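You operate a simulated robot arm through the tools that you are given. There is no shell and no other tool.

The job below is to be done with a simulated two-armed robot. You get a single attempt, and the scene is never put back.

TASK
Pick up the grey sleeve from the top of the lift table with one hand, pass it to the other hand and put it on the bench beside the tin.

It is judged by the outcome, as a careful person would: the job done as asked, and still so three seconds after it is handed in. It fails if anything else is knocked over, pushed out of place, dropped, spilled or broken.

THE ROBOT
Two 7-joint arms with two-finger parallel grippers on one trunk, on a base that moves. Base frame: it is fixed to the floor where the robot stands at the start and does not move with it; the origin is under the middle of the robot, x ahead of it, y to its left, z up; the surface under the hand at the start is at about z = 0.834. Lengths are in m, angles in degrees, forces in N, time in s.
The left shoulder is at the start at [0.11, 0.169, 1.459], the right one opposite. With the tool pointing down near the work surface each hand reaches from about 0.42 to 0.74 m from the robot's upright axis, wherever it stands, measured 20 degrees to its own side. Places, roughly: bench beside the tin (13x13 cm) [-2.96, 2.84, 0.86]. Payload 1.57 kg a hand.
The TCP of each hand is the grasp point between the finger pads, 0.03 m short of the fingertips. In the tool frame z runs along the fingers and y along their closing line. Largest opening 0.08 m; finger width 0.017, thickness 0.012; the body of the gripper, 0.04 by 0.082 m, starts 0.08 m behind the TCP.
Orientation is that of the tool frame in the base frame, as a unit quaternion [x, y, z, w]. With the fingers straight down and closing along the base's y, the tool's x points along the base's -x, its y along +y and its z along -z.

THE INTERFACE
- The arms move only by the tool move_arm. It takes "left_deltas", "right_deltas" or both (then of equal length, played together; a hand with none holds still); each is a list of rows, each a list of 7 numbers: the opening, from 0 (shut) to 1 (fully open), then the shift along the base's x, y, z in m, then the turn, a rotation vector about the base's x, y, z in degrees. In form: [[fingers, tx, ty, tz, rx, ry, rz], ...]. A call has 1 to 20 rows; each row shifts and turns the commanded pose from where the row before left it. Rows are played at 5 a second. More than 0.05 m and 8.6 degrees between two rows, or a gripper value outside its range, and nothing of the call is played. A pose out of reach is approached as far as the arm can. The call stops where the force on the tool passes 40 N (or 10 N more than at its start, if that is more) or the arm is blocked; 0.2 s more then pass. Each finger travels about 0.072 m/s and halts on what it meets, pressing with about 41 N; the grip force reading is that of the motor and also rises with nothing between the fingers. The clock runs only during rows and for 0.2 s after the last one: add rows that do not move to give the fingers time. It gives the time, the measured TCP pose, the force on the tool (base axes), the opening and the grip force at its end, in the units of the frame above (readings bear some noise), with the torque about the TCP (base axes, N m) and any sound that the robot's microphone picked up.
- Cameras (640 x 400 px; columns grow to the right, rows downward): "scene" is now at [0.1495, 0.0313, 1.6388]; the picture's right is [0.40, -0.92, 0.00], its down [-0.72, -0.31, -0.62] and it looks along [0.57, 0.25, -0.78] (base axes); focal length 277 px, centre (320, 200). "left" rides on the left gripper at [0.072, 0.007, -0.122] in its tool frame; the picture's right is [-0.09, 1.00, 0.00], its down [-0.84, -0.08, -0.54] and it looks along [-0.54, -0.05, 0.84] (tool axes); focal length 238 px, centre (320, 200). "right" rides on the right gripper at [0.072, -0.007, -0.122] in its tool frame; the picture's right is [0.09, 1.00, 0.00], its down [-0.84, 0.08, -0.54] and it looks along [-0.54, 0.05, 0.84] (tool axes); focal length 238 px, centre (320, 200). There is no depth. A picture from a camera that has moved, and an enlarged one, comes with that camera's place and axes in the base frame and with its lens.
- camera(camera): a new picture of that camera. No time passes.
- raise_lower(by): slides the trunk up (or, below 0, down) by that many m; the arms and the scene camera ride with it, the base frame stays. It gives what a move gives, with no picture.
- steer(legs): drives the robot by 1 to 6 legs, each [ahead, left, turn to the left] in m, m and degrees, along the robot's own axes; the way and the turn of a leg run together, so that a leg with both is an arc; at most 1.5 m and 180 degrees a leg. The arms and the cameras ride along, it lands a little off, and it stops where it bumps. It gives what a move gives.
- turn_head(pan, tilt): turns the head with the scene camera to pan (to the left, within 86 degrees either way) and tilt (down, from -29 to 69), counted from straight ahead of the robot. It gives what a move gives.
- zoom(camera, box): a new picture of the part [left, top, right, bottom] of that camera's present view, enlarged. No time passes.
- sign_off(): hands the job in; it is judged then, once.

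Places have to be worked out from the pictures, the camera data and where the tool is seen. Open the grippers and draw the arms clear of the work before you hand the job in, unless the task says otherwise.

The tools are called after "Request:" as name(argument=value, ...) on one line, values as JSON. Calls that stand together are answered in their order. move_arm: Moves the arms, as the interface text tells. Its arguments: {"type":"object","properties":{"left_deltas":{"type":"array","items":{"type":"array","items":{"type":"number"}}},"right_deltas":{"type":"array","items":{"type":"array","items":{"type":"number"}}}},"required":[]} The other tools are called the same way: raise_lower (by) moves the trunk up or down; steer (legs) drives the base; turn_head (pan, tilt) turns the head that bears the scene camera; camera (camera) takes a picture; zoom (camera, box) takes an enlarged picture of a part of a camera's view; sign_off () hands the job in.

At the start:

```text
time_s: 0.0
left_position: [0.505, 0.5015, 0.9992]
left_orientation: [0.0, 1.0, 0.001, -0.001]
left_ft_force: [-0.5, 0.3, -0.3]
left_wrist_torque: [0.0, 0.01, 0.01]
left_finger_gap: 0.08
left_finger_force: 0.0
right_position: [0.7099, -0.0228, 1.0493]
right_orientation: [0.0, 1.0, 0.0, 0.0]
right_ft_force: [-0.5, -0.6, 0.9]
right_wrist_torque: [0.0, 0.01, -0.01]
right_finger_gap: 0.0798
right_finger_force: 0.0
trunk travel left (down, up): [-0.773, 0.117]
robot x, y, heading: [-0.0022, 0.0023, 0.2]
head pan, tilt (commanded): [23.4, 51.3]
```

scene: 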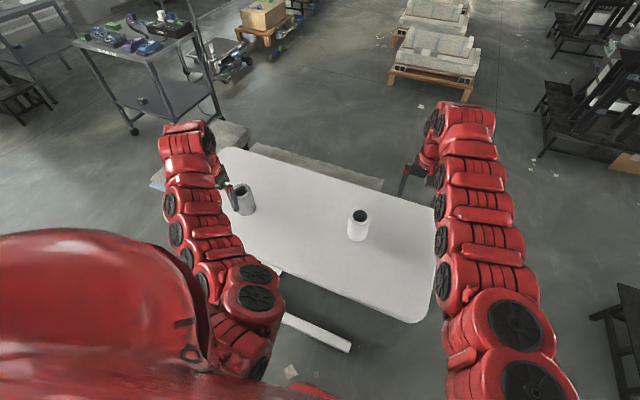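
right: 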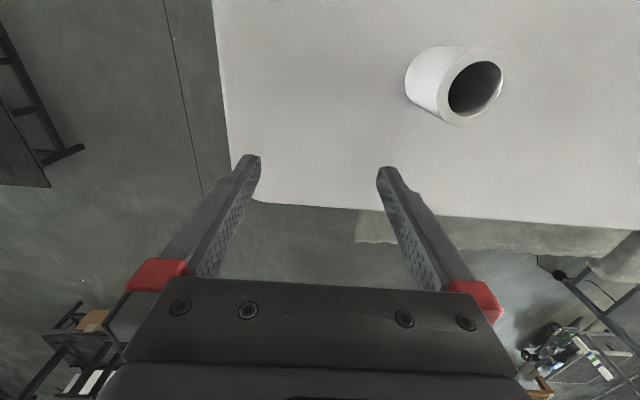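
left: 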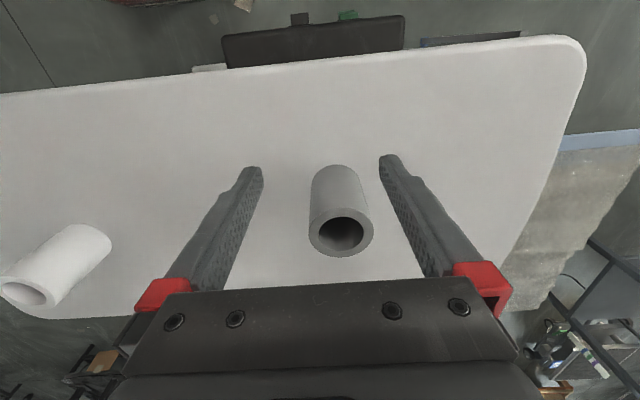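

The pictures show two sleeves on the table: a grey one close to the left hand and a white one more to the right. I look closer at both before moving.

Request:
zoom(camera="scene", box=[160, 140, 440, 315])

Request:
zoom(camera="left", box=[220, 120, 460, 270])

```text
2.29 times, centred on (300, 228) of scene
camera zoom: at [0.1495, 0.0313, 1.6388], right [0.4, -0.92, 0.0], down [-0.72, -0.31, -0.62], along [0.57, 0.25, -0.78], focal length 634 px, centre (366, 137)
```

zoom: 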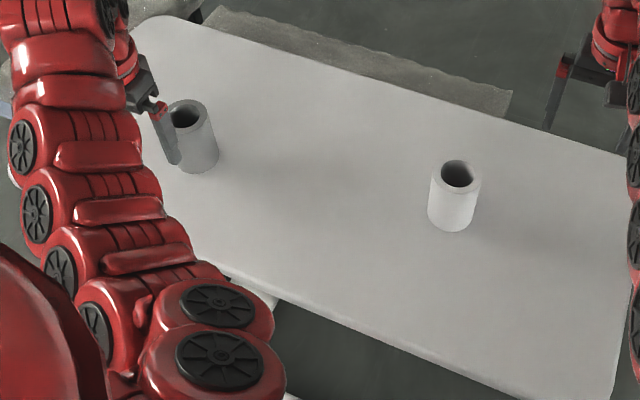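

```text
2.67 times, centred on (340, 195) of left
camera zoom: at [0.434, 0.5089, 1.1215], right [0.09, 1.0, 0.0], down [0.84, -0.08, 0.54], along [0.54, -0.05, -0.84], focal length 636 px, centre (267, 213)
```

zoom: 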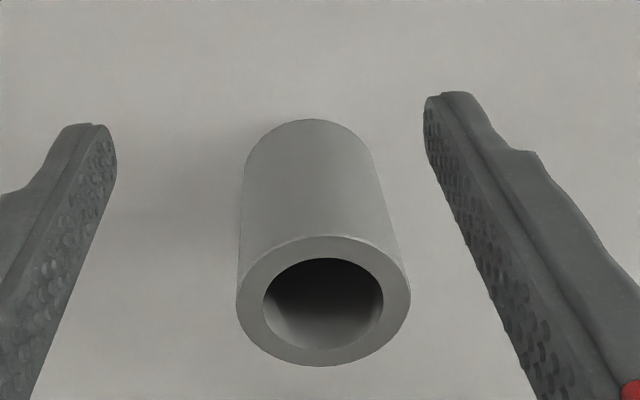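

The grey sleeve works out at about (0.597, 0.515), roughly 0.063 m across and 0.10 m tall. The white one stands at about (0.66, 0.12). I look around with the head to see the room and the bench before doing anything.

Request:
turn_head(pan=80, tilt=20)

Request:
camera(camera="scene")

Request:
turn_head(pan=30, tilt=60)

Request:
camera(camera="scene")

Request:
turn_head(pan=-70, tilt=20)

Request:
camera(camera="scene")

```text
time_s: 1.3
left_position: [0.5056, 0.5012, 0.9995]
left_orientation: [0.0, 1.0, 0.0, 0.0]
left_ft_force: [0.8, 0.4, 0.1]
left_wrist_torque: [-0.03, -0.03, 0.0]
left_finger_gap: 0.0799
left_finger_force: 0.1
right_position: [0.7113, -0.0227, 1.0491]
right_orientation: [0.0, 1.0, 0.0, 0.0]
right_ft_force: [1.1, -0.4, 0.1]
right_wrist_torque: [-0.02, 0.04, 0.0]
right_finger_gap: 0.0799
right_finger_force: 0.1
trunk travel left (down, up): [-0.773, 0.117]
robot x, y, heading: [-0.0006, -0.0017, -0.2]
head pan, tilt (commanded): [80.0, 20.0]
```

```text
taken
camera scene: at [0.0963, 0.0929, 1.6861], right [0.98, -0.17, 0.0], down [-0.06, -0.34, -0.94], along [0.16, 0.93, -0.34], focal length 277 px, centre (320, 200)
```

scene: 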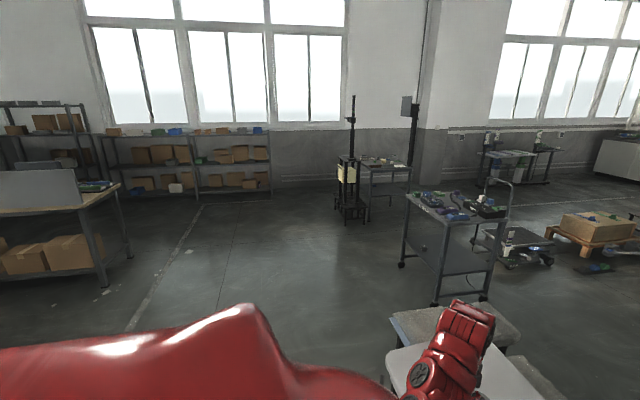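

```text
time_s: 2.4
left_position: [0.5053, 0.5008, 1.0003]
left_orientation: [0.0, 1.0, 0.0, 0.0]
left_ft_force: [-0.3, -0.3, -0.1]
left_wrist_torque: [0.02, -0.04, -0.01]
left_finger_gap: 0.08
left_finger_force: 0.1
right_position: [0.7107, -0.0238, 1.0493]
right_orientation: [0.0, 1.0, 0.0, 0.0]
right_ft_force: [0.0, 0.1, 0.6]
right_wrist_torque: [0.02, 0.0, -0.02]
right_finger_gap: 0.0801
right_finger_force: 0.0
trunk travel left (down, up): [-0.773, 0.117]
robot x, y, heading: [-0.0046, -0.0015, 0.1]
head pan, tilt (commanded): [30.0, 60.0]
```

```text
taken
camera scene: at [0.1378, 0.0347, 1.6281], right [0.5, -0.87, 0.0], down [-0.75, -0.43, -0.5], along [0.43, 0.25, -0.87], focal length 277 px, centre (320, 200)
```

scene: 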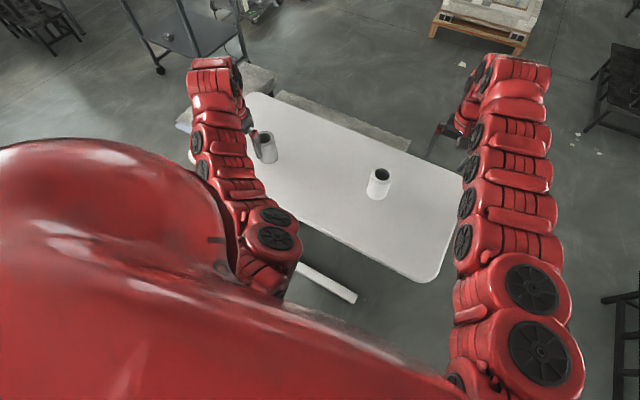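

```text
time_s: 4.2
left_position: [0.5047, 0.5024, 0.9998]
left_orientation: [0.0, 1.0, 0.0, 0.0]
left_ft_force: [0.2, -0.1, 0.5]
left_wrist_torque: [0.03, -0.01, 0.03]
left_finger_gap: 0.0798
left_finger_force: 0.0
right_position: [0.7117, -0.0216, 1.0494]
right_orientation: [0.0, 1.0, 0.0, 0.0]
right_ft_force: [0.0, 0.7, -0.1]
right_wrist_torque: [0.0, 0.02, -0.06]
right_finger_gap: 0.0802
right_finger_force: 0.1
trunk travel left (down, up): [-0.773, 0.117]
robot x, y, heading: [-0.0026, -0.0024, -0.2]
head pan, tilt (commanded): [-70.0, 20.0]
```

```text
taken
camera scene: at [0.112, -0.0863, 1.6862], right [-0.94, -0.34, 0.0], down [-0.12, 0.32, -0.94], along [0.32, -0.88, -0.34], focal length 277 px, centre (320, 200)
```

scene: 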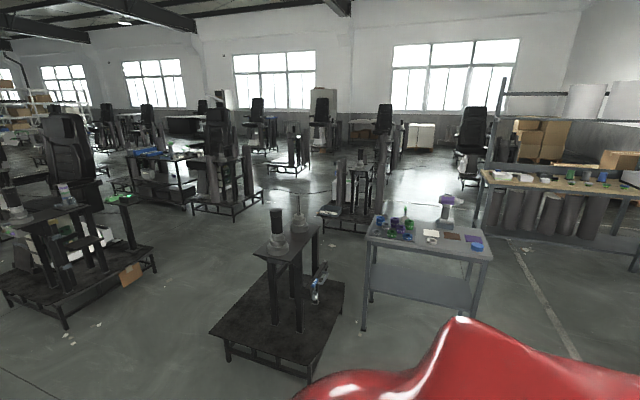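

No obstacles are close to the robot's left side, and the sleeve is near the edge of the left hand's reach. I strafe 0.12 m to the left, parallel to the table edge, with both hands well above the sleeves.

Request:
steer(legs=[[0, 0.12, 0]])

Request:
turn_head(pan=20, tilt=52)

Request:
camera(camera="left")

Request:
camera(camera="scene")

```text
time_s: 5.4
left_position: [0.5058, 0.6192, 1.0005]
left_orientation: [0.0, 1.0, 0.0, -0.001]
left_ft_force: [-0.2, 0.7, 0.2]
left_wrist_torque: [0.0, -0.03, -0.03]
left_finger_gap: 0.0799
left_finger_force: 0.1
right_position: [0.7124, 0.0957, 1.0491]
right_orientation: [0.001, 1.0, 0.001, 0.0]
right_ft_force: [-0.2, 0.2, 0.7]
right_wrist_torque: [0.02, -0.02, -0.02]
right_finger_gap: 0.0801
right_finger_force: 0.1
trunk travel left (down, up): [-0.773, 0.117]
robot x, y, heading: [0.0014, 0.116, 0.0]
head pan, tilt (commanded): [-70.0, 20.0]
```

```text
time_s: 7.1
left_position: [0.5069, 0.6208, 0.9994]
left_orientation: [0.001, 1.0, -0.001, -0.001]
left_ft_force: [0.5, 0.5, -0.7]
left_wrist_torque: [-0.03, 0.0, 0.01]
left_finger_gap: 0.08
left_finger_force: 0.0
right_position: [0.7119, 0.0979, 1.0495]
right_orientation: [0.001, 1.0, 0.0, 0.0]
right_ft_force: [0.2, 0.1, -0.6]
right_wrist_torque: [0.03, 0.0, 0.04]
right_finger_gap: 0.0797
right_finger_force: 0.1
trunk travel left (down, up): [-0.773, 0.117]
robot x, y, heading: [0.0007, 0.1211, -0.2]
head pan, tilt (commanded): [20.0, 52.0]
```

```text
taken
camera left: at [0.4349, 0.6286, 1.1214], right [0.09, 1.0, 0.0], down [0.84, -0.08, 0.54], along [0.54, -0.05, -0.84], focal length 238 px, centre (320, 200)
```

left: 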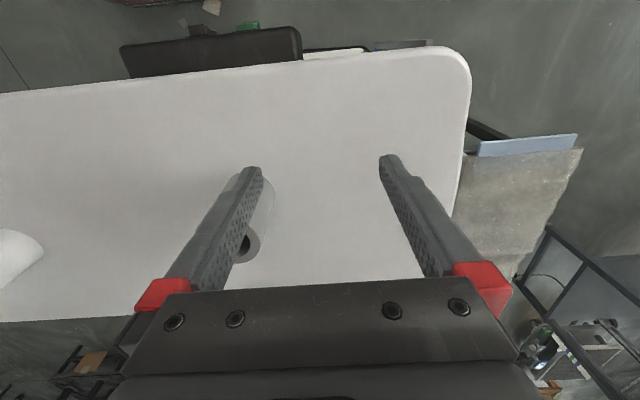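

```text
taken
camera scene: at [0.1507, 0.1471, 1.638], right [0.34, -0.94, 0.0], down [-0.74, -0.27, -0.62], along [0.58, 0.21, -0.79], focal length 277 px, centre (320, 200)
```

scene: 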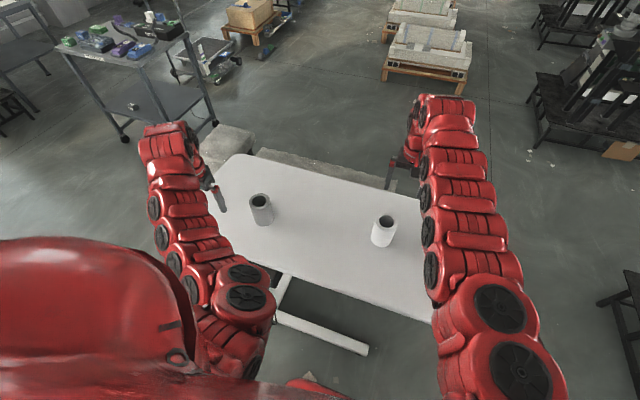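

The grey sleeve is now fully visible in the scene view. I zoom in on it to fix its position.

Request:
zoom(camera="scene", box=[220, 170, 316, 230])

```text
6.67 times, centred on (268, 200) of scene
camera zoom: at [0.1507, 0.1471, 1.638], right [0.34, -0.94, 0.0], down [-0.74, -0.27, -0.62], along [0.58, 0.21, -0.79], focal length 1848 px, centre (667, 200)
```

zoom: 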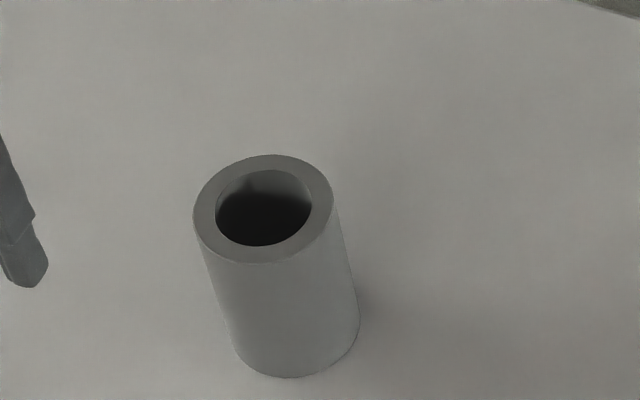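

Both views agree on a sleeve axis at about (0.597, 0.515), rim at z≈0.934, diameter about 0.066. I raise the left hand a little and move it above the sleeve.

Request:
move_arm(left_deltas=[[1, 0, 0, 0.03, 0, 0, 0], [1, 0.0225, -0.0265, 0, 0, 0, 0], [1, 0.0225, -0.0265, 0, 0, 0, 0], [1, 0.0225, -0.0265, 0, 0, 0, 0], [1, 0.0225, -0.0265, 0, 0, 0, 0], [1, 0, 0, 0, 0, 0, 0], [1, 0, 0, 0, 0, 0, 0]])

Request:
camera(camera="left")

Request:
camera(camera="scene")

```text
time_s: 8.7
left_position: [0.5977, 0.5168, 1.008]
left_orientation: [0.001, 1.0, 0.0, 0.0]
left_ft_force: [0.1, -0.1, -0.1]
left_wrist_torque: [0.0, 0.02, 0.0]
left_finger_gap: 0.0802
left_finger_force: 0.1
left hand out of reach, approached as far as the arm can: row 1
right_position: [0.711, 0.0969, 1.0487]
right_orientation: [0.001, 1.0, 0.0, 0.0]
right_ft_force: [-0.4, -0.4, -0.4]
right_wrist_torque: [-0.02, 0.01, -0.01]
right_finger_gap: 0.0799
right_finger_force: 0.1
trunk travel left (down, up): [-0.773, 0.117]
robot x, y, heading: [0.0016, 0.121, -0.0]
head pan, tilt (commanded): [20.0, 52.0]
```

```text
taken
camera left: at [0.5264, 0.5258, 1.1297], right [0.09, 1.0, 0.0], down [0.84, -0.08, 0.54], along [0.54, -0.05, -0.84], focal length 238 px, centre (320, 200)
```

left: 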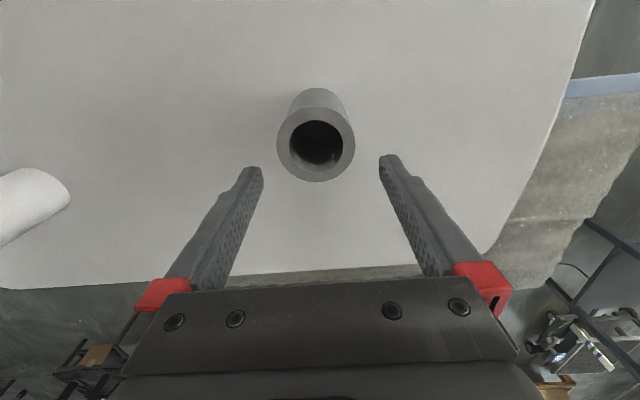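

```text
taken
camera scene: at [0.1508, 0.1469, 1.6379], right [0.34, -0.94, 0.0], down [-0.74, -0.27, -0.62], along [0.58, 0.21, -0.79], focal length 277 px, centre (320, 200)
```

scene: 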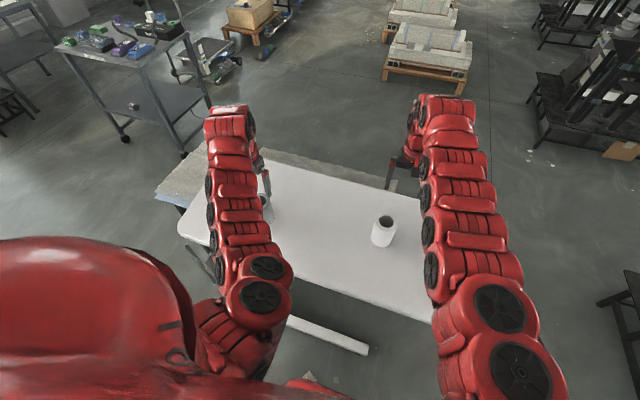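

The hand stopped rising at z≈1.008, which is still above the rim, and it now sits nearly over the sleeve. I zoom in on the wrist camera to check how well the fingers are centred on it.

Request:
zoom(camera="left", box=[224, 80, 416, 200])

```text
3.33 times, centred on (320, 140) of left
camera zoom: at [0.5264, 0.5258, 1.1297], right [0.09, 1.0, 0.0], down [0.84, -0.08, 0.54], along [0.54, -0.05, -0.84], focal length 794 px, centre (320, 400)
```

zoom: 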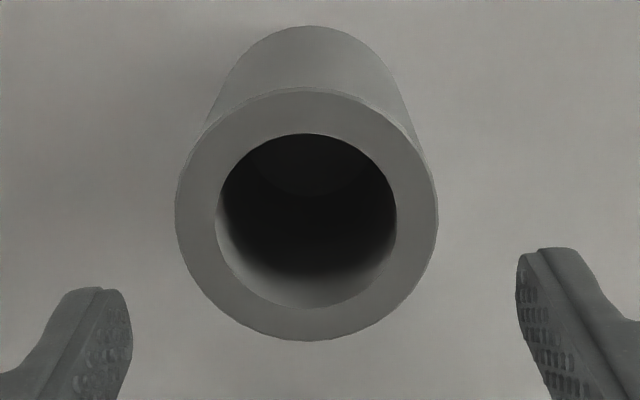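

The view puts the sleeve axis about 2–3 mm towards −x and −y from the TCP. I correct that and come down until the fingertips are just above the rim, then check again.

Request:
move_arm(left_deltas=[[1, -0.0022, -0.0025, 0, 0, 0, 0], [1, 0, 0, -0.016, 0, 0, 0], [1, 0, 0, -0.016, 0, 0, 0], [1, 0, 0, 0, 0, 0, 0], [1, 0, 0, 0, 0, 0, 0]])

Request:
zoom(camera="left", box=[224, 100, 416, 220])

```text
time_s: 9.9
left_position: [0.5975, 0.5127, 0.9761]
left_orientation: [0.001, 1.0, 0.0, 0.0]
left_ft_force: [0.1, -0.6, 0.7]
left_wrist_torque: [0.01, -0.01, 0.04]
left_finger_gap: 0.08
left_finger_force: 0.1
right_position: [0.7113, 0.0972, 1.0499]
right_orientation: [0.001, 1.0, 0.0, 0.001]
right_ft_force: [-0.5, -0.3, 0.5]
right_wrist_torque: [0.02, -0.02, -0.04]
right_finger_gap: 0.0801
right_finger_force: 0.0
trunk travel left (down, up): [-0.773, 0.117]
robot x, y, heading: [0.0002, 0.124, -0.1]
head pan, tilt (commanded): [20.0, 52.0]
```

```text
3.33 times, centred on (320, 160) of left
camera zoom: at [0.5258, 0.5217, 1.0976], right [0.09, 1.0, 0.0], down [0.84, -0.08, 0.54], along [0.54, -0.05, -0.84], focal length 794 px, centre (320, 333)
```

zoom: 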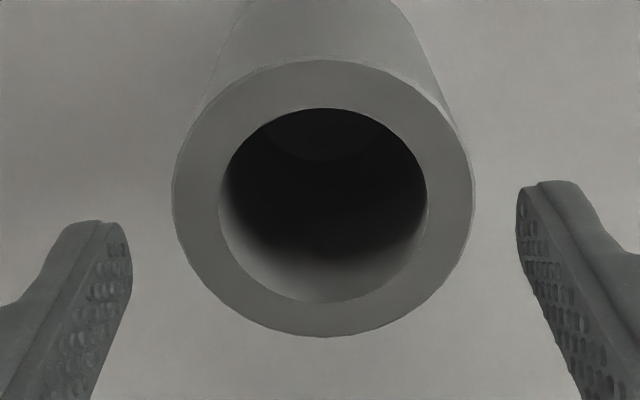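

The sleeve is centred between the fingers to within about 1 mm. I come straight down to TCP z≈0.90, leaving the fingertips about 3.5 cm above the table.

Request:
move_arm(left_deltas=[[1, -0.0015, 0, -0.013, 0, 0, 0], [1, 0, 0, -0.013, 0, 0, 0], [1, 0, 0, -0.013, 0, 0, 0], [1, 0, 0, -0.013, 0, 0, 0], [1, 0, 0, -0.013, 0, 0, 0], [1, 0, 0, -0.012, 0, 0, 0], [1, 0, 0, 0, 0, 0, 0], [1, 0, 0, 0, 0, 0, 0]])

Request:
camera(camera="left")

```text
time_s: 11.7
left_position: [0.5961, 0.5143, 0.8983]
left_orientation: [0.001, 1.0, 0.0, 0.0]
left_ft_force: [0.2, -0.3, -0.2]
left_wrist_torque: [-0.01, 0.0, 0.02]
left_finger_gap: 0.08
left_finger_force: 0.0
right_position: [0.7103, 0.0963, 1.0496]
right_orientation: [0.001, 1.0, 0.0, 0.0]
right_ft_force: [-0.3, 0.3, 0.9]
right_wrist_torque: [0.01, 0.01, -0.01]
right_finger_gap: 0.08
right_finger_force: 0.0
trunk travel left (down, up): [-0.773, 0.117]
robot x, y, heading: [-0.0008, 0.1193, -0.2]
head pan, tilt (commanded): [20.0, 52.0]
```

```text
taken
camera left: at [0.5255, 0.5227, 1.0213], right [0.09, 1.0, 0.0], down [0.84, -0.08, 0.54], along [0.54, -0.05, -0.84], focal length 238 px, centre (320, 200)
```

left: 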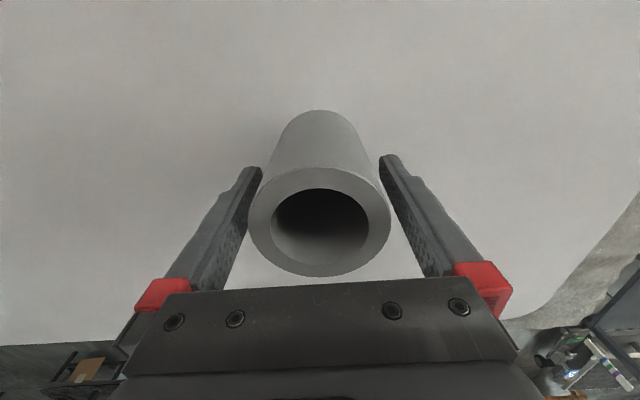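

The sleeve stands between the fingers with nothing touching it. I close the left hand on it.

Request:
move_arm(left_deltas=[[0.8, 0, 0, 0, 0, 0, 0], [0, 0, 0, 0, 0, 0, 0], [0, 0, 0, 0, 0, 0, 0], [0, 0, 0, 0, 0, 0, 0], [0, 0, 0, 0, 0, 0, 0]])

Request:
camera(camera="left")

```text
time_s: 12.9
left_position: [0.5975, 0.5143, 0.8988]
left_orientation: [0.001, 1.0, 0.0, 0.0]
left_ft_force: [-0.1, 0.0, 0.0]
left_wrist_torque: [0.02, -0.03, 0.01]
left_finger_gap: 0.0671
left_finger_force: 41.0
right_position: [0.7105, 0.0955, 1.0497]
right_orientation: [0.0, 1.0, 0.0, 0.0]
right_ft_force: [-1.0, 0.0, 0.1]
right_wrist_torque: [-0.03, -0.01, 0.01]
right_finger_gap: 0.0801
right_finger_force: 0.1
trunk travel left (down, up): [-0.773, 0.117]
robot x, y, heading: [-0.0005, 0.1182, -0.1]
head pan, tilt (commanded): [20.0, 52.0]
```

```text
taken
camera left: at [0.5255, 0.5226, 1.0213], right [0.09, 1.0, 0.0], down [0.84, -0.08, 0.54], along [0.54, -0.05, -0.84], focal length 238 px, centre (320, 200)
```

left: 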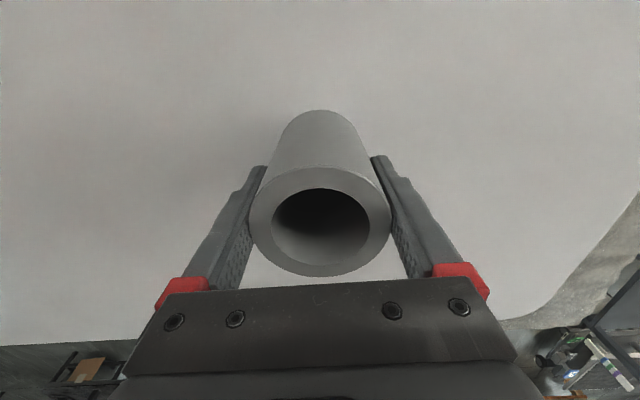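

The hand holds the sleeve with the gap at 0.067 m and 41 N. I lift it straight up by 9 cm.

Request:
move_arm(left_deltas=[[0, 0, 0, 0.01, 0, 0, 0], [0, 0, 0, 0.02, 0, 0, 0], [0, 0, 0, 0.02, 0, 0, 0], [0, 0, 0, 0.02, 0, 0, 0], [0, 0, 0, 0.02, 0, 0, 0], [0, 0, 0, 0, 0, 0, 0], [0, 0, 0, 0, 0, 0, 0]])

Request:
camera(camera="left")

Request:
camera(camera="scene")

```text
time_s: 14.5
left_position: [0.5956, 0.5156, 0.9889]
left_orientation: [0.001, 1.0, 0.0, 0.0]
left_ft_force: [0.0, -0.5, -1.7]
left_wrist_torque: [0.01, -0.01, 0.0]
left_finger_gap: 0.0674
left_finger_force: 41.1
right_position: [0.7118, 0.097, 1.0486]
right_orientation: [0.001, 1.0, 0.0, -0.001]
right_ft_force: [0.4, 0.4, -0.1]
right_wrist_torque: [-0.01, 0.01, -0.02]
right_finger_gap: 0.0798
right_finger_force: 0.0
trunk travel left (down, up): [-0.773, 0.117]
robot x, y, heading: [-0.0039, 0.1178, -0.2]
head pan, tilt (commanded): [20.0, 52.0]
```

```text
taken
camera left: at [0.524, 0.5225, 1.1106], right [0.09, 1.0, 0.0], down [0.84, -0.08, 0.54], along [0.54, -0.05, -0.84], focal length 238 px, centre (320, 200)
```

left: 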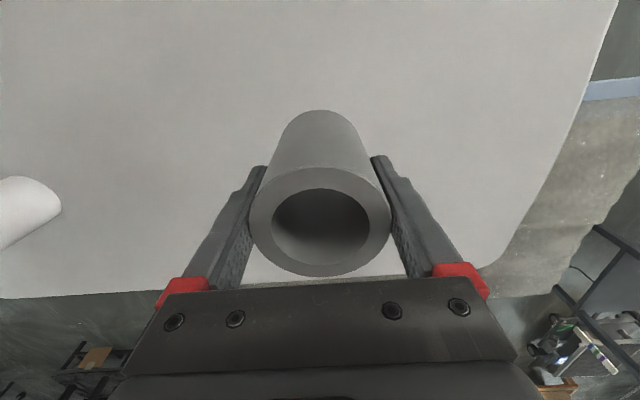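

```text
taken
camera scene: at [0.1509, 0.1469, 1.6379], right [0.34, -0.94, 0.0], down [-0.74, -0.27, -0.62], along [0.58, 0.21, -0.79], focal length 277 px, centre (320, 200)
```

scene: 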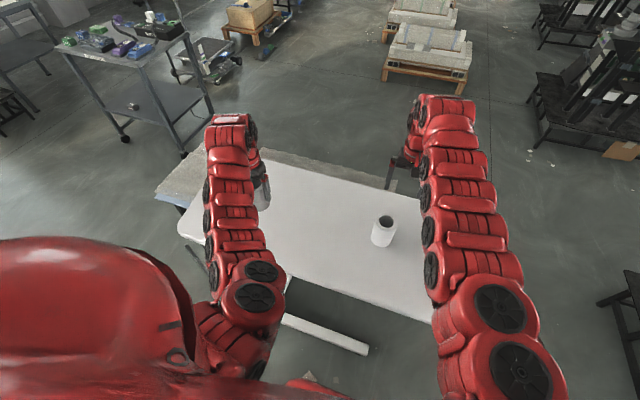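

The sleeve is held and its bottom is about 9 cm clear of the table. Before backing off I raise the trunk for more clearance over the white sleeve, and look as far behind to both sides as the head allows.

Request:
raise_lower(by=0.1)

Request:
turn_head(pan=86, tilt=35)

Request:
camera(camera="scene")

Request:
turn_head(pan=-86, tilt=35)

Request:
camera(camera="scene")

```text
time_s: 15.8
left_position: [0.5958, 0.5158, 1.0888]
left_orientation: [0.001, 1.0, 0.0, 0.0]
left_ft_force: [0.7, -0.5, -1.9]
left_wrist_torque: [0.0, 0.03, 0.03]
left_finger_gap: 0.0675
left_finger_force: 40.9
right_position: [0.7122, 0.097, 1.1478]
right_orientation: [0.001, 1.0, 0.0, 0.0]
right_ft_force: [0.0, -0.2, -0.3]
right_wrist_torque: [0.01, -0.01, 0.03]
right_finger_gap: 0.08
right_finger_force: 0.0
trunk travel left (down, up): [-0.873, 0.017]
robot x, y, heading: [-0.0031, 0.1189, -0.1]
head pan, tilt (commanded): [20.0, 52.0]
```

```text
time_s: 17.2
left_position: [0.5956, 0.5146, 1.0891]
left_orientation: [0.001, 1.0, 0.0, 0.0]
left_ft_force: [0.9, 0.1, -1.9]
left_wrist_torque: [-0.01, 0.01, -0.02]
left_finger_gap: 0.0673
left_finger_force: 40.6
right_position: [0.7118, 0.096, 1.1481]
right_orientation: [0.001, 1.0, 0.0, 0.0]
right_ft_force: [1.0, -0.5, 0.1]
right_wrist_torque: [-0.02, 0.05, -0.02]
right_finger_gap: 0.0798
right_finger_force: 0.0
trunk travel left (down, up): [-0.873, 0.017]
robot x, y, heading: [0.0003, 0.1214, 0.0]
head pan, tilt (commanded): [85.9, 35.0]
```

```text
taken
camera scene: at [0.0869, 0.2095, 1.7623], right [1.0, -0.07, 0.0], down [-0.04, -0.57, -0.82], along [0.06, 0.82, -0.57], focal length 277 px, centre (320, 200)
```

scene: 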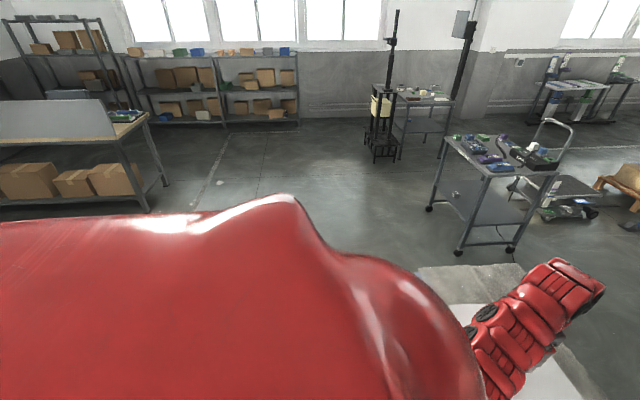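

```text
time_s: 19.8
left_position: [0.5962, 0.5155, 1.0882]
left_orientation: [0.001, 1.0, 0.0, 0.0]
left_ft_force: [0.0, 0.4, -2.1]
left_wrist_torque: [0.0, -0.01, 0.01]
left_finger_gap: 0.0669
left_finger_force: 41.1
right_position: [0.7117, 0.0957, 1.149]
right_orientation: [0.001, 1.0, 0.0, 0.0]
right_ft_force: [-0.3, 0.2, -0.4]
right_wrist_torque: [0.01, 0.04, 0.02]
right_finger_gap: 0.0802
right_finger_force: 0.1
trunk travel left (down, up): [-0.873, 0.017]
robot x, y, heading: [0.0019, 0.1184, -0.0]
head pan, tilt (commanded): [-85.9, 35.0]
```

```text
taken
camera scene: at [0.0866, 0.0338, 1.7623], right [-1.0, -0.07, 0.0], down [-0.04, 0.57, -0.82], along [0.06, -0.82, -0.57], focal length 277 px, centre (320, 200)
```

scene: 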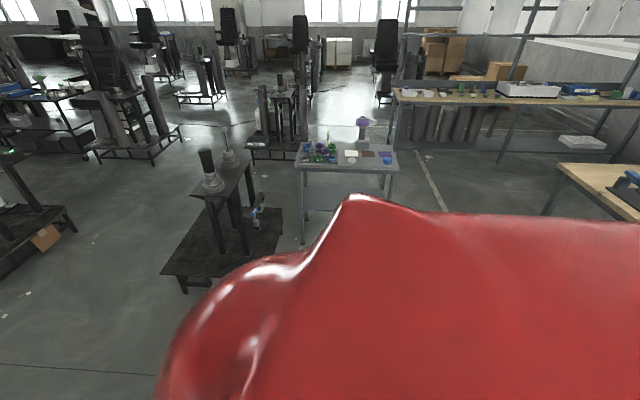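

The bench with a wooden top is far back to the left, its front edge near y≈2.5–2.6, and nothing is near the robot on either side. I back off 0.2 m, turn left 60°, and look again towards what was behind.

Request:
steer(legs=[[-0.2, 0, 0], [0, 0, 60]])

Request:
turn_head(pan=80, tilt=30)

Request:
camera(camera="scene")

Request:
turn_head(pan=20, tilt=30)

Request:
camera(camera="scene")

```text
time_s: 24.1
left_position: [-0.2485, 0.8338, 1.0893]
left_orientation: [-0.502, 0.865, 0.0, 0.0]
left_ft_force: [0.5, -0.3, -3.5]
left_wrist_torque: [-0.05, 0.0, -0.02]
left_finger_gap: 0.0672
left_finger_force: 40.8
right_position: [0.1714, 0.7255, 1.1492]
right_orientation: [-0.501, 0.865, -0.001, 0.0]
right_ft_force: [-0.5, -0.3, 0.4]
right_wrist_torque: [-0.03, 0.01, 0.01]
right_finger_gap: 0.0802
right_finger_force: 0.0
trunk travel left (down, up): [-0.873, 0.017]
robot x, y, heading: [-0.2043, 0.122, 60.2]
head pan, tilt (commanded): [-85.9, 35.0]
```

```text
time_s: 26.6
left_position: [-0.2495, 0.8334, 1.0879]
left_orientation: [-0.502, 0.865, -0.001, 0.0]
left_ft_force: [-0.2, 0.8, -2.1]
left_wrist_torque: [-0.02, -0.02, 0.02]
left_finger_gap: 0.0671
left_finger_force: 40.6
right_position: [0.1711, 0.7269, 1.148]
right_orientation: [-0.501, 0.865, 0.0, 0.0]
right_ft_force: [0.1, -0.5, -0.2]
right_wrist_torque: [-0.04, -0.02, 0.03]
right_finger_gap: 0.0804
right_finger_force: 0.0
trunk travel left (down, up): [-0.873, 0.017]
robot x, y, heading: [-0.2023, 0.1208, 60.3]
head pan, tilt (commanded): [80.0, 30.0]
```

```text
taken
camera scene: at [-0.2314, 0.2501, 1.7701], right [0.64, 0.77, 0.0], down [0.38, -0.32, -0.87], along [-0.67, 0.55, -0.5], focal length 277 px, centre (320, 200)
```

scene: 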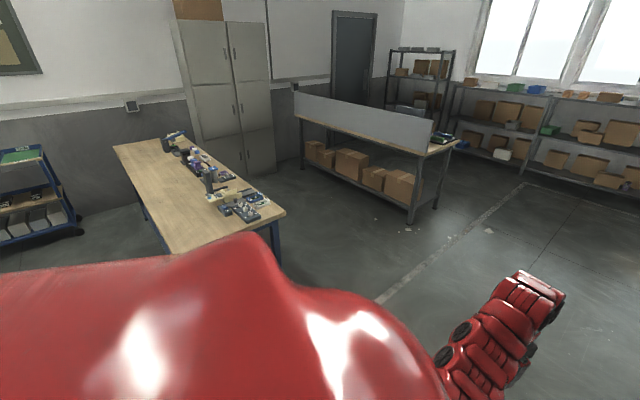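

```text
time_s: 27.9
left_position: [-0.2491, 0.8338, 1.0884]
left_orientation: [-0.502, 0.865, 0.0, 0.0]
left_ft_force: [-0.1, -0.6, -1.9]
left_wrist_torque: [-0.03, 0.04, -0.01]
left_finger_gap: 0.0671
left_finger_force: 41.3
right_position: [0.172, 0.7266, 1.1495]
right_orientation: [-0.501, 0.866, 0.0, 0.0]
right_ft_force: [-0.7, 0.1, 0.9]
right_wrist_torque: [0.03, 0.01, 0.02]
right_finger_gap: 0.0801
right_finger_force: 0.0
trunk travel left (down, up): [-0.873, 0.017]
robot x, y, heading: [-0.1988, 0.1226, 60.1]
head pan, tilt (commanded): [20.0, 30.0]
```

```text
taken
camera scene: at [-0.1466, 0.2814, 1.7701], right [0.99, -0.17, 0.0], down [-0.08, -0.49, -0.87], along [0.15, 0.85, -0.5], focal length 277 px, centre (320, 200)
```

scene: 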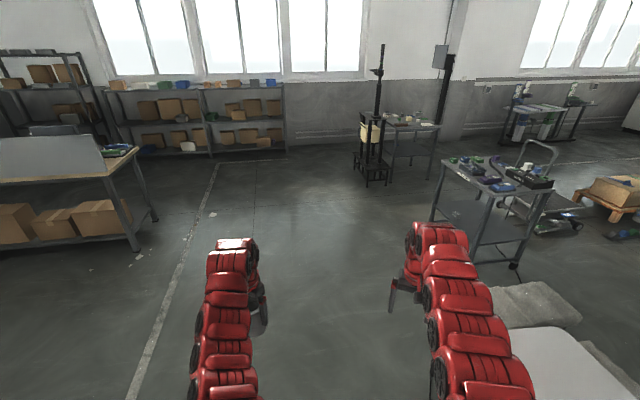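

The bench beside which the target lies seems to be the one with a grey upright panel along this side. I zoom in on it.

Request:
turn_head(pan=80, tilt=20)

Request:
zoom(camera="scene", box=[280, 100, 480, 225])

Request:
zoom(camera="scene", box=[90, 130, 300, 261])

```text
time_s: 29.2
left_position: [-0.2492, 0.833, 1.0888]
left_orientation: [-0.502, 0.865, 0.0, 0.0]
left_ft_force: [-0.1, 0.0, -2.2]
left_wrist_torque: [-0.02, -0.04, 0.0]
left_finger_gap: 0.067
left_finger_force: 41.1
right_position: [0.1708, 0.7261, 1.1494]
right_orientation: [-0.502, 0.865, 0.0, 0.0]
right_ft_force: [0.3, -0.2, -0.8]
right_wrist_torque: [0.01, 0.0, 0.0]
right_finger_gap: 0.0799
right_finger_force: 0.0
trunk travel left (down, up): [-0.873, 0.017]
robot x, y, heading: [-0.2001, 0.1196, 60.0]
head pan, tilt (commanded): [80.0, 20.0]
```

```text
3.20 times, centred on (380, 162) of scene
camera zoom: at [-0.2334, 0.2519, 1.7861], right [0.64, 0.77, 0.0], down [0.26, -0.22, -0.94], along [-0.72, 0.6, -0.34], focal length 887 px, centre (128, 320)
```

zoom: 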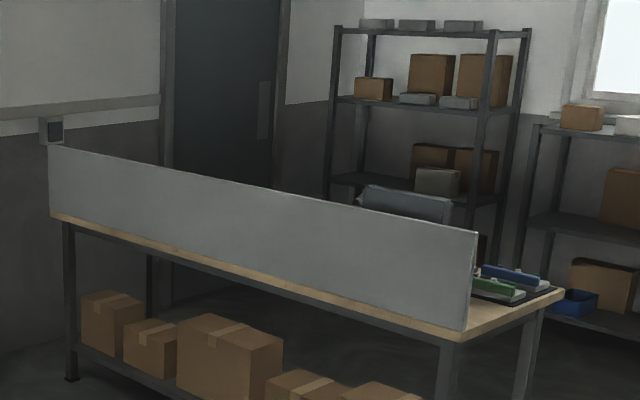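

```text
3.05 times, centred on (195, 196) of scene
camera zoom: at [-0.2334, 0.2519, 1.7861], right [0.64, 0.77, 0.0], down [0.26, -0.22, -0.94], along [-0.72, 0.6, -0.34], focal length 845 px, centre (701, 214)
```

zoom: 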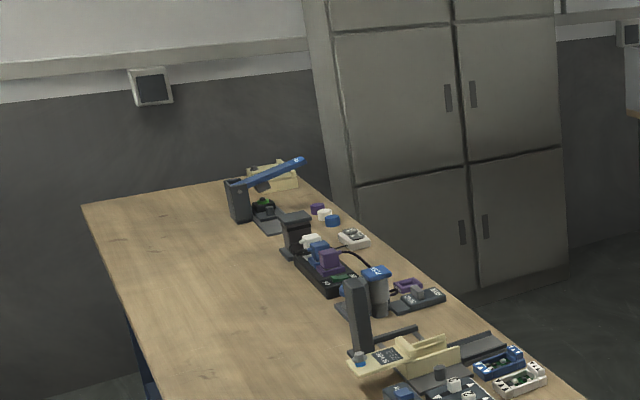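

The target lies behind that panel. The bench runs about x −3.5…−1.45, y 2.5…3.2, and its open side faces north with a wide aisle beyond it. I turn to face roughly +y and drive up the clear floor east of the bench, keeping the sleeve in the left hand.

Request:
steer(legs=[[0, 0, 32], [1.5, 0, 0], [0.7, 0, 0]])

Request:
turn_head(pan=20, tilt=25)

Request:
camera(camera="scene")

Request:
camera(camera="left")

Request:
turn_head(pan=75, tilt=25)

Request:
camera(camera="scene")

```text
time_s: 41.5
left_position: [-0.7411, 2.873, 1.0882]
left_orientation: [0.729, -0.684, 0.0, 0.0]
left_ft_force: [0.5, -0.7, -1.8]
left_wrist_torque: [0.0, 0.01, -0.01]
left_finger_gap: 0.0667
left_finger_force: 41.7
right_position: [-0.3308, 3.017, 1.1492]
right_orientation: [0.728, -0.685, 0.0, 0.0]
right_ft_force: [0.1, -0.1, -0.8]
right_wrist_torque: [-0.01, 0.0, 0.0]
right_finger_gap: 0.08
right_finger_force: 0.1
trunk travel left (down, up): [-0.873, 0.017]
robot x, y, heading: [-0.3065, 2.304, 93.6]
head pan, tilt (commanded): [80.0, 20.0]
```

```text
time_s: 42.9
left_position: [-0.7412, 2.8737, 1.0885]
left_orientation: [0.729, -0.684, 0.0, 0.0]
left_ft_force: [-0.1, 0.1, -1.7]
left_wrist_torque: [-0.03, -0.02, -0.02]
left_finger_gap: 0.0672
left_finger_force: 41.6
right_position: [-0.3308, 3.0166, 1.1489]
right_orientation: [0.729, -0.684, 0.0, 0.001]
right_ft_force: [0.0, 0.5, -0.1]
right_wrist_torque: [-0.03, -0.02, -0.02]
right_finger_gap: 0.08
right_finger_force: 0.1
trunk travel left (down, up): [-0.873, 0.017]
robot x, y, heading: [-0.309, 2.304, 93.8]
head pan, tilt (commanded): [20.0, 25.0]
```

```text
taken
camera scene: at [-0.3515, 2.4716, 1.778], right [0.92, 0.4, 0.0], down [0.17, -0.39, -0.91], along [-0.36, 0.83, -0.42], focal length 277 px, centre (320, 200)
```

scene: 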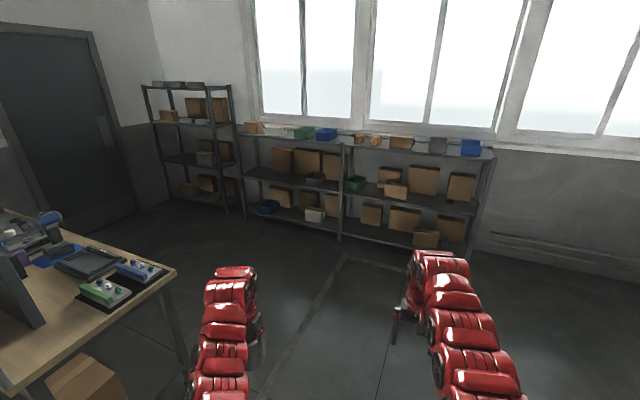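

```text
taken
camera left: at [-0.7425, 2.8027, 1.2103], right [-1.0, 0.03, 0.0], down [0.02, 0.84, 0.54], along [0.02, 0.54, -0.84], focal length 238 px, centre (320, 200)
```

left: 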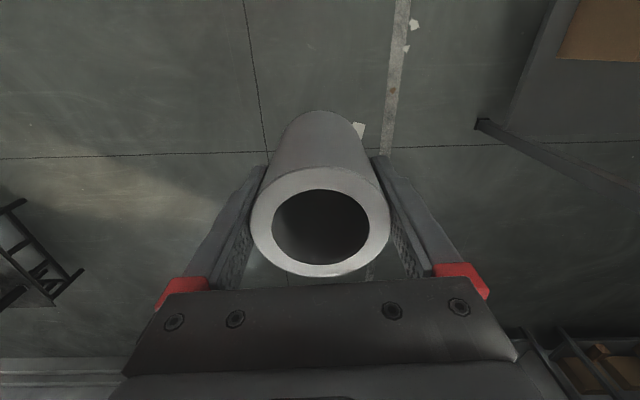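

```text
time_s: 44.1
left_position: [-0.7418, 2.8737, 1.0886]
left_orientation: [0.728, -0.685, 0.0, 0.0]
left_ft_force: [0.7, 0.2, -2.0]
left_wrist_torque: [0.0, 0.03, -0.01]
left_finger_gap: 0.0671
left_finger_force: 40.8
right_position: [-0.3326, 3.0162, 1.1488]
right_orientation: [0.729, -0.685, 0.0, 0.0]
right_ft_force: [0.7, 0.2, -0.2]
right_wrist_torque: [-0.03, -0.02, 0.02]
right_finger_gap: 0.0801
right_finger_force: 0.0
trunk travel left (down, up): [-0.873, 0.017]
robot x, y, heading: [-0.3074, 2.3071, 93.2]
head pan, tilt (commanded): [75.0, 25.0]
```

```text
taken
camera scene: at [-0.4048, 2.4053, 1.7781], right [0.2, 0.98, 0.0], down [0.41, -0.08, -0.91], along [-0.89, 0.18, -0.42], focal length 277 px, centre (320, 200)
```

scene: 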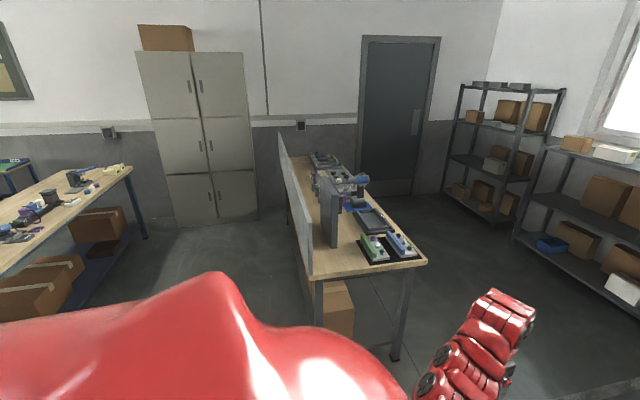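

The north side of the bench is free: there is open floor between it and the shelves. I zoom in on the bench to find the tin.

Request:
zoom(camera="scene", box=[270, 130, 430, 270])

Request:
zoom(camera="scene", box=[290, 140, 390, 215])

```text
2.86 times, centred on (350, 200) of scene
camera zoom: at [-0.4048, 2.4053, 1.7781], right [0.2, 0.98, 0.0], down [0.41, -0.08, -0.91], along [-0.89, 0.18, -0.42], focal length 792 px, centre (234, 200)
```

zoom: 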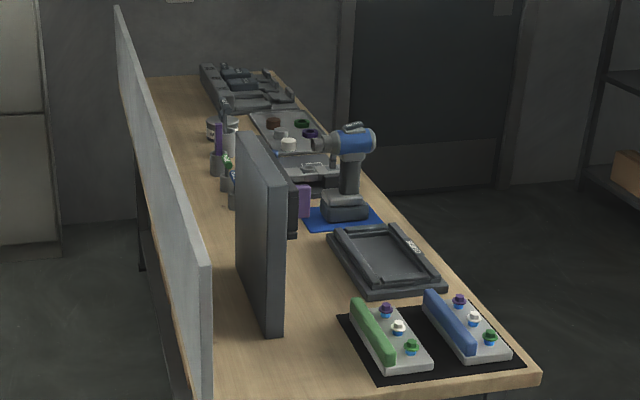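

```text
5.33 times, centred on (340, 178) of scene
camera zoom: at [-0.4048, 2.4053, 1.7781], right [0.2, 0.98, 0.0], down [0.41, -0.08, -0.91], along [-0.89, 0.18, -0.42], focal length 1478 px, centre (213, 320)
```

zoom: 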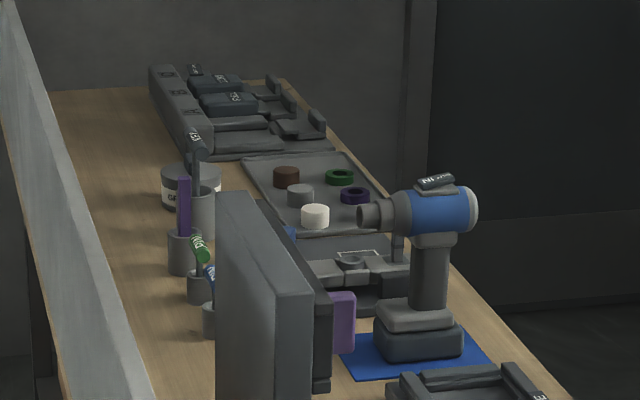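

I can make out a small labelled tin near (−2.8, 2.84), with cups, a tray, a drill and a monitor around it. I drive on north to the aisle, then turn west.

Request:
steer(legs=[[1.5, 0, 0], [0.35, 0, 0], [0, 0, 86.5]])

Request:
turn_head(pan=20, tilt=30)

Request:
camera(camera="scene")

```text
time_s: 57.1
left_position: [-1.0302, 3.774, 1.0894]
left_orientation: [1.0, -0.002, 0.0, 0.001]
left_ft_force: [-0.5, 0.4, -1.5]
left_wrist_torque: [0.0, 0.01, 0.0]
left_finger_gap: 0.0671
left_finger_force: 41.0
right_position: [-1.1429, 4.1932, 1.1485]
right_orientation: [1.0, -0.005, 0.0, 0.0]
right_ft_force: [-1.1, 0.7, -0.4]
right_wrist_torque: [-0.02, -0.01, -0.05]
right_finger_gap: 0.08
right_finger_force: 0.1
trunk travel left (down, up): [-0.873, 0.017]
robot x, y, heading: [-0.4291, 4.1623, 179.5]
head pan, tilt (commanded): [75.0, 25.0]
```

```text
time_s: 58.4
left_position: [-1.0296, 3.7739, 1.0884]
left_orientation: [1.0, -0.003, 0.001, 0.0]
left_ft_force: [-0.2, -0.4, -2.1]
left_wrist_torque: [-0.01, 0.01, -0.03]
left_finger_gap: 0.0673
left_finger_force: 41.4
right_position: [-1.1439, 4.1933, 1.1497]
right_orientation: [1.0, -0.004, 0.0, 0.0]
right_ft_force: [0.3, 1.3, -0.5]
right_wrist_torque: [0.03, -0.01, -0.01]
right_finger_gap: 0.0799
right_finger_force: 0.0
trunk travel left (down, up): [-0.873, 0.017]
robot x, y, heading: [-0.4336, 4.1643, 179.9]
head pan, tilt (commanded): [20.0, 30.0]
```

```text
taken
camera scene: at [-0.5986, 4.1363, 1.7701], right [-0.34, 0.94, 0.0], down [0.47, 0.17, -0.87], along [-0.82, -0.29, -0.5], focal length 277 px, centre (320, 200)
```

scene: 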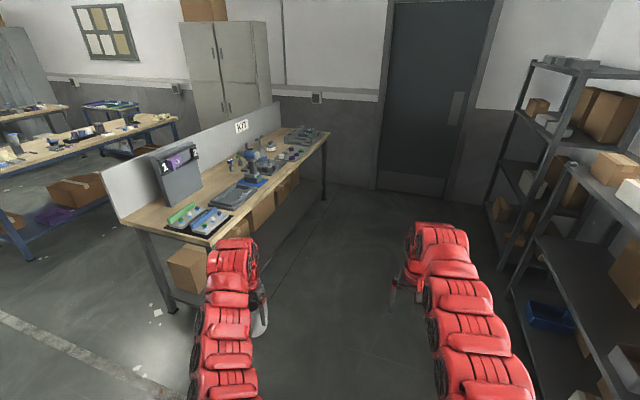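

The aisle is clear. I drive west about 2.3 m, turn left to face the bench (−y), and look at the place by the tin.

Request:
steer(legs=[[1.5, 0, 0], [0.82, 0, 0], [0, 0, 90]])

Request:
turn_head(pan=0, tilt=40)

Request:
camera(camera="scene")

```text
time_s: 73.4
left_position: [-2.3517, 3.5851, 1.088]
left_orientation: [0.724, 0.69, 0.0, -0.001]
left_ft_force: [-0.4, 0.0, -1.6]
left_wrist_torque: [0.02, 0.01, 0.0]
left_finger_gap: 0.0669
left_finger_force: 41.0
right_position: [-2.7755, 3.4891, 1.1494]
right_orientation: [0.725, 0.689, -0.001, 0.001]
right_ft_force: [0.1, -0.8, -0.1]
right_wrist_torque: [-0.01, 0.01, 0.0]
right_finger_gap: 0.0802
right_finger_force: 0.1
trunk travel left (down, up): [-0.873, 0.017]
robot x, y, heading: [-2.7155, 4.1997, -92.8]
head pan, tilt (commanded): [20.0, 30.0]
```

```text
time_s: 74.2
left_position: [-2.3502, 3.5854, 1.0874]
left_orientation: [0.724, 0.69, -0.001, 0.0]
left_ft_force: [0.6, 0.0, -2.3]
left_wrist_torque: [0.0, -0.02, 0.01]
left_finger_gap: 0.0666
left_finger_force: 40.9
right_position: [-2.7743, 3.4885, 1.149]
right_orientation: [0.725, 0.689, 0.001, 0.001]
right_ft_force: [0.4, -0.5, 0.0]
right_wrist_torque: [0.0, 0.02, 0.0]
right_finger_gap: 0.0801
right_finger_force: 0.1
trunk travel left (down, up): [-0.873, 0.017]
robot x, y, heading: [-2.7131, 4.2011, -92.8]
head pan, tilt (commanded): [0.0, 40.0]
```

```text
taken
camera scene: at [-2.7243, 4.0343, 1.7548], right [-1.0, 0.05, 0.0], down [0.03, 0.64, -0.77], along [-0.04, -0.77, -0.64], focal length 277 px, centre (320, 200)
```

scene: 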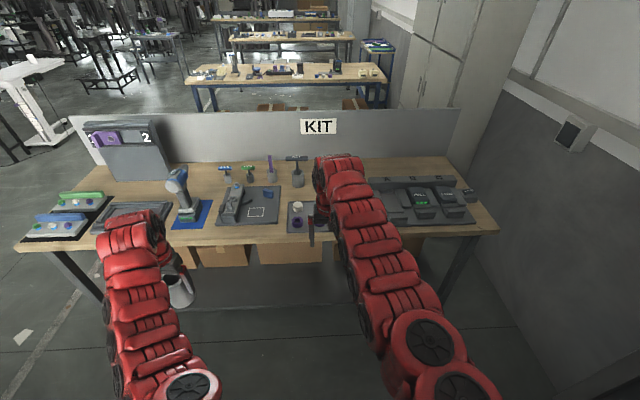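

I am in front of the bench at about heading −93°, and the right arm hides the place beside the tin. I square up to −90° and tilt the right hand towards horizontal for the handover, pulling it back as I do, which should also open the view.

Request:
steer(legs=[[0, 0, 2.8]])

Request:
move_arm(right_deltas=[[1, -0.02, 0.02, 0, -7.5, 0, 0], [1, -0.02, 0.02, 0, -7.5, 0, 0], [1, -0.02, 0.02, 0, -7.5, 0, 0], [1, -0.02, 0.02, 0, -7.5, 0, 0], [1, 0, 0, 0, 0, 0, 0], [1, 0, 0, 0, 0, 0, 0]])

Request:
camera(camera="scene")

```text
time_s: 75.0
left_position: [-2.3223, 3.604, 1.0886]
left_orientation: [0.708, 0.706, 0.0, -0.001]
left_ft_force: [-0.1, -0.4, -1.7]
left_wrist_torque: [0.06, -0.04, 0.01]
left_finger_gap: 0.0671
left_finger_force: 40.8
right_position: [-2.7415, 3.4863, 1.1487]
right_orientation: [0.708, 0.706, 0.0, 0.0]
right_ft_force: [-0.6, -0.1, 0.1]
right_wrist_torque: [0.04, -0.03, 0.01]
right_finger_gap: 0.08
right_finger_force: 0.0
trunk travel left (down, up): [-0.873, 0.017]
robot x, y, heading: [-2.7202, 4.2002, -90.0]
head pan, tilt (commanded): [0.0, 40.0]
```

```text
time_s: 76.4
left_position: [-2.3225, 3.603, 1.0889]
left_orientation: [0.708, 0.706, 0.0, 0.0]
left_ft_force: [-1.1, 0.1, -2.3]
left_wrist_torque: [0.02, 0.01, 0.02]
left_finger_gap: 0.0669
left_finger_force: 41.2
right_position: [-2.7684, 3.5116, 1.1482]
right_orientation: [0.706, 0.703, -0.061, 0.062]
right_ft_force: [0.4, 0.0, 0.5]
right_wrist_torque: [0.03, 0.01, 0.02]
right_finger_gap: 0.0799
right_finger_force: 0.0
right hand out of reach, approached as far as the arm can: row 2, 3, 4
trunk travel left (down, up): [-0.873, 0.017]
robot x, y, heading: [-2.7157, 4.1949, -90.0]
head pan, tilt (commanded): [0.0, 40.0]
```

```text
taken
camera scene: at [-2.7183, 4.0335, 1.7547], right [-1.0, 0.0, 0.0], down [0.0, 0.64, -0.77], along [0.0, -0.77, -0.64], focal length 277 px, centre (320, 200)
```

scene: 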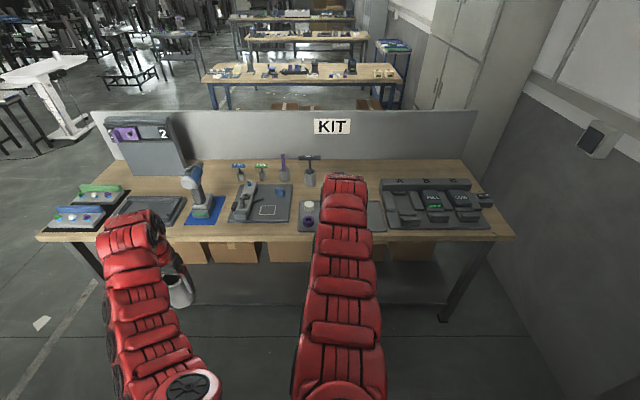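

The right arm could not tilt further at this height, getting only about 10°. I lower the right hand 10 cm in front of the robot, clear of the bench, and try the tilt again there.

Request:
move_arm(right_deltas=[[1, 0, 0, -0.03, 0, 0, 0], [1, 0, 0, -0.03, 0, 0, 0], [1, 0, 0, -0.03, 0, 0, 0], [1, 0, 0, -0.03, 0, 0, 0], [1, 0, 0, 0, -7.5, 0, 0], [1, 0, 0, 0, -7.5, 0, 0], [1, 0, 0, 0, -7.5, 0, 0], [1, 0, 0, 0, 0, 0, 0]])

Request:
camera(camera="scene")

```text
time_s: 78.2
left_position: [-2.321, 3.6046, 1.0892]
left_orientation: [0.707, 0.707, 0.0, -0.001]
left_ft_force: [0.0, 0.2, -1.9]
left_wrist_torque: [-0.01, -0.01, -0.01]
left_finger_gap: 0.0667
left_finger_force: 41.5
right_position: [-2.7842, 3.5022, 1.0253]
right_orientation: [0.69, 0.678, -0.193, 0.166]
right_ft_force: [-0.3, -0.5, 0.1]
right_wrist_torque: [0.02, -0.02, -0.01]
right_finger_gap: 0.0797
right_finger_force: 0.1
right hand out of reach, approached as far as the arm can: row 6, 7
trunk travel left (down, up): [-0.873, 0.017]
robot x, y, heading: [-2.7198, 4.1998, -90.2]
head pan, tilt (commanded): [0.0, 40.0]
```

```text
taken
camera scene: at [-2.7156, 4.0352, 1.7549], right [-1.0, 0.0, 0.0], down [0.0, 0.64, -0.77], along [0.0, -0.77, -0.64], focal length 277 px, centre (320, 200)
```

scene: 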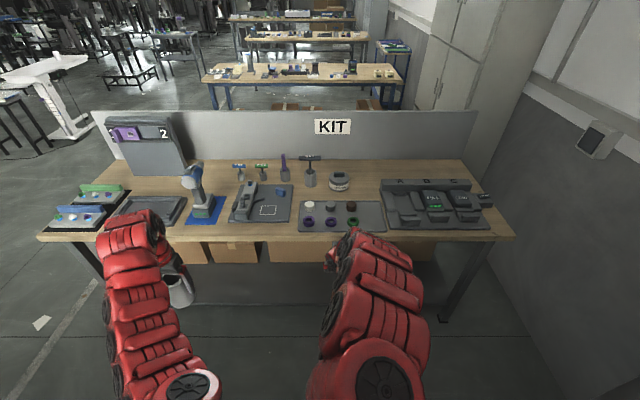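

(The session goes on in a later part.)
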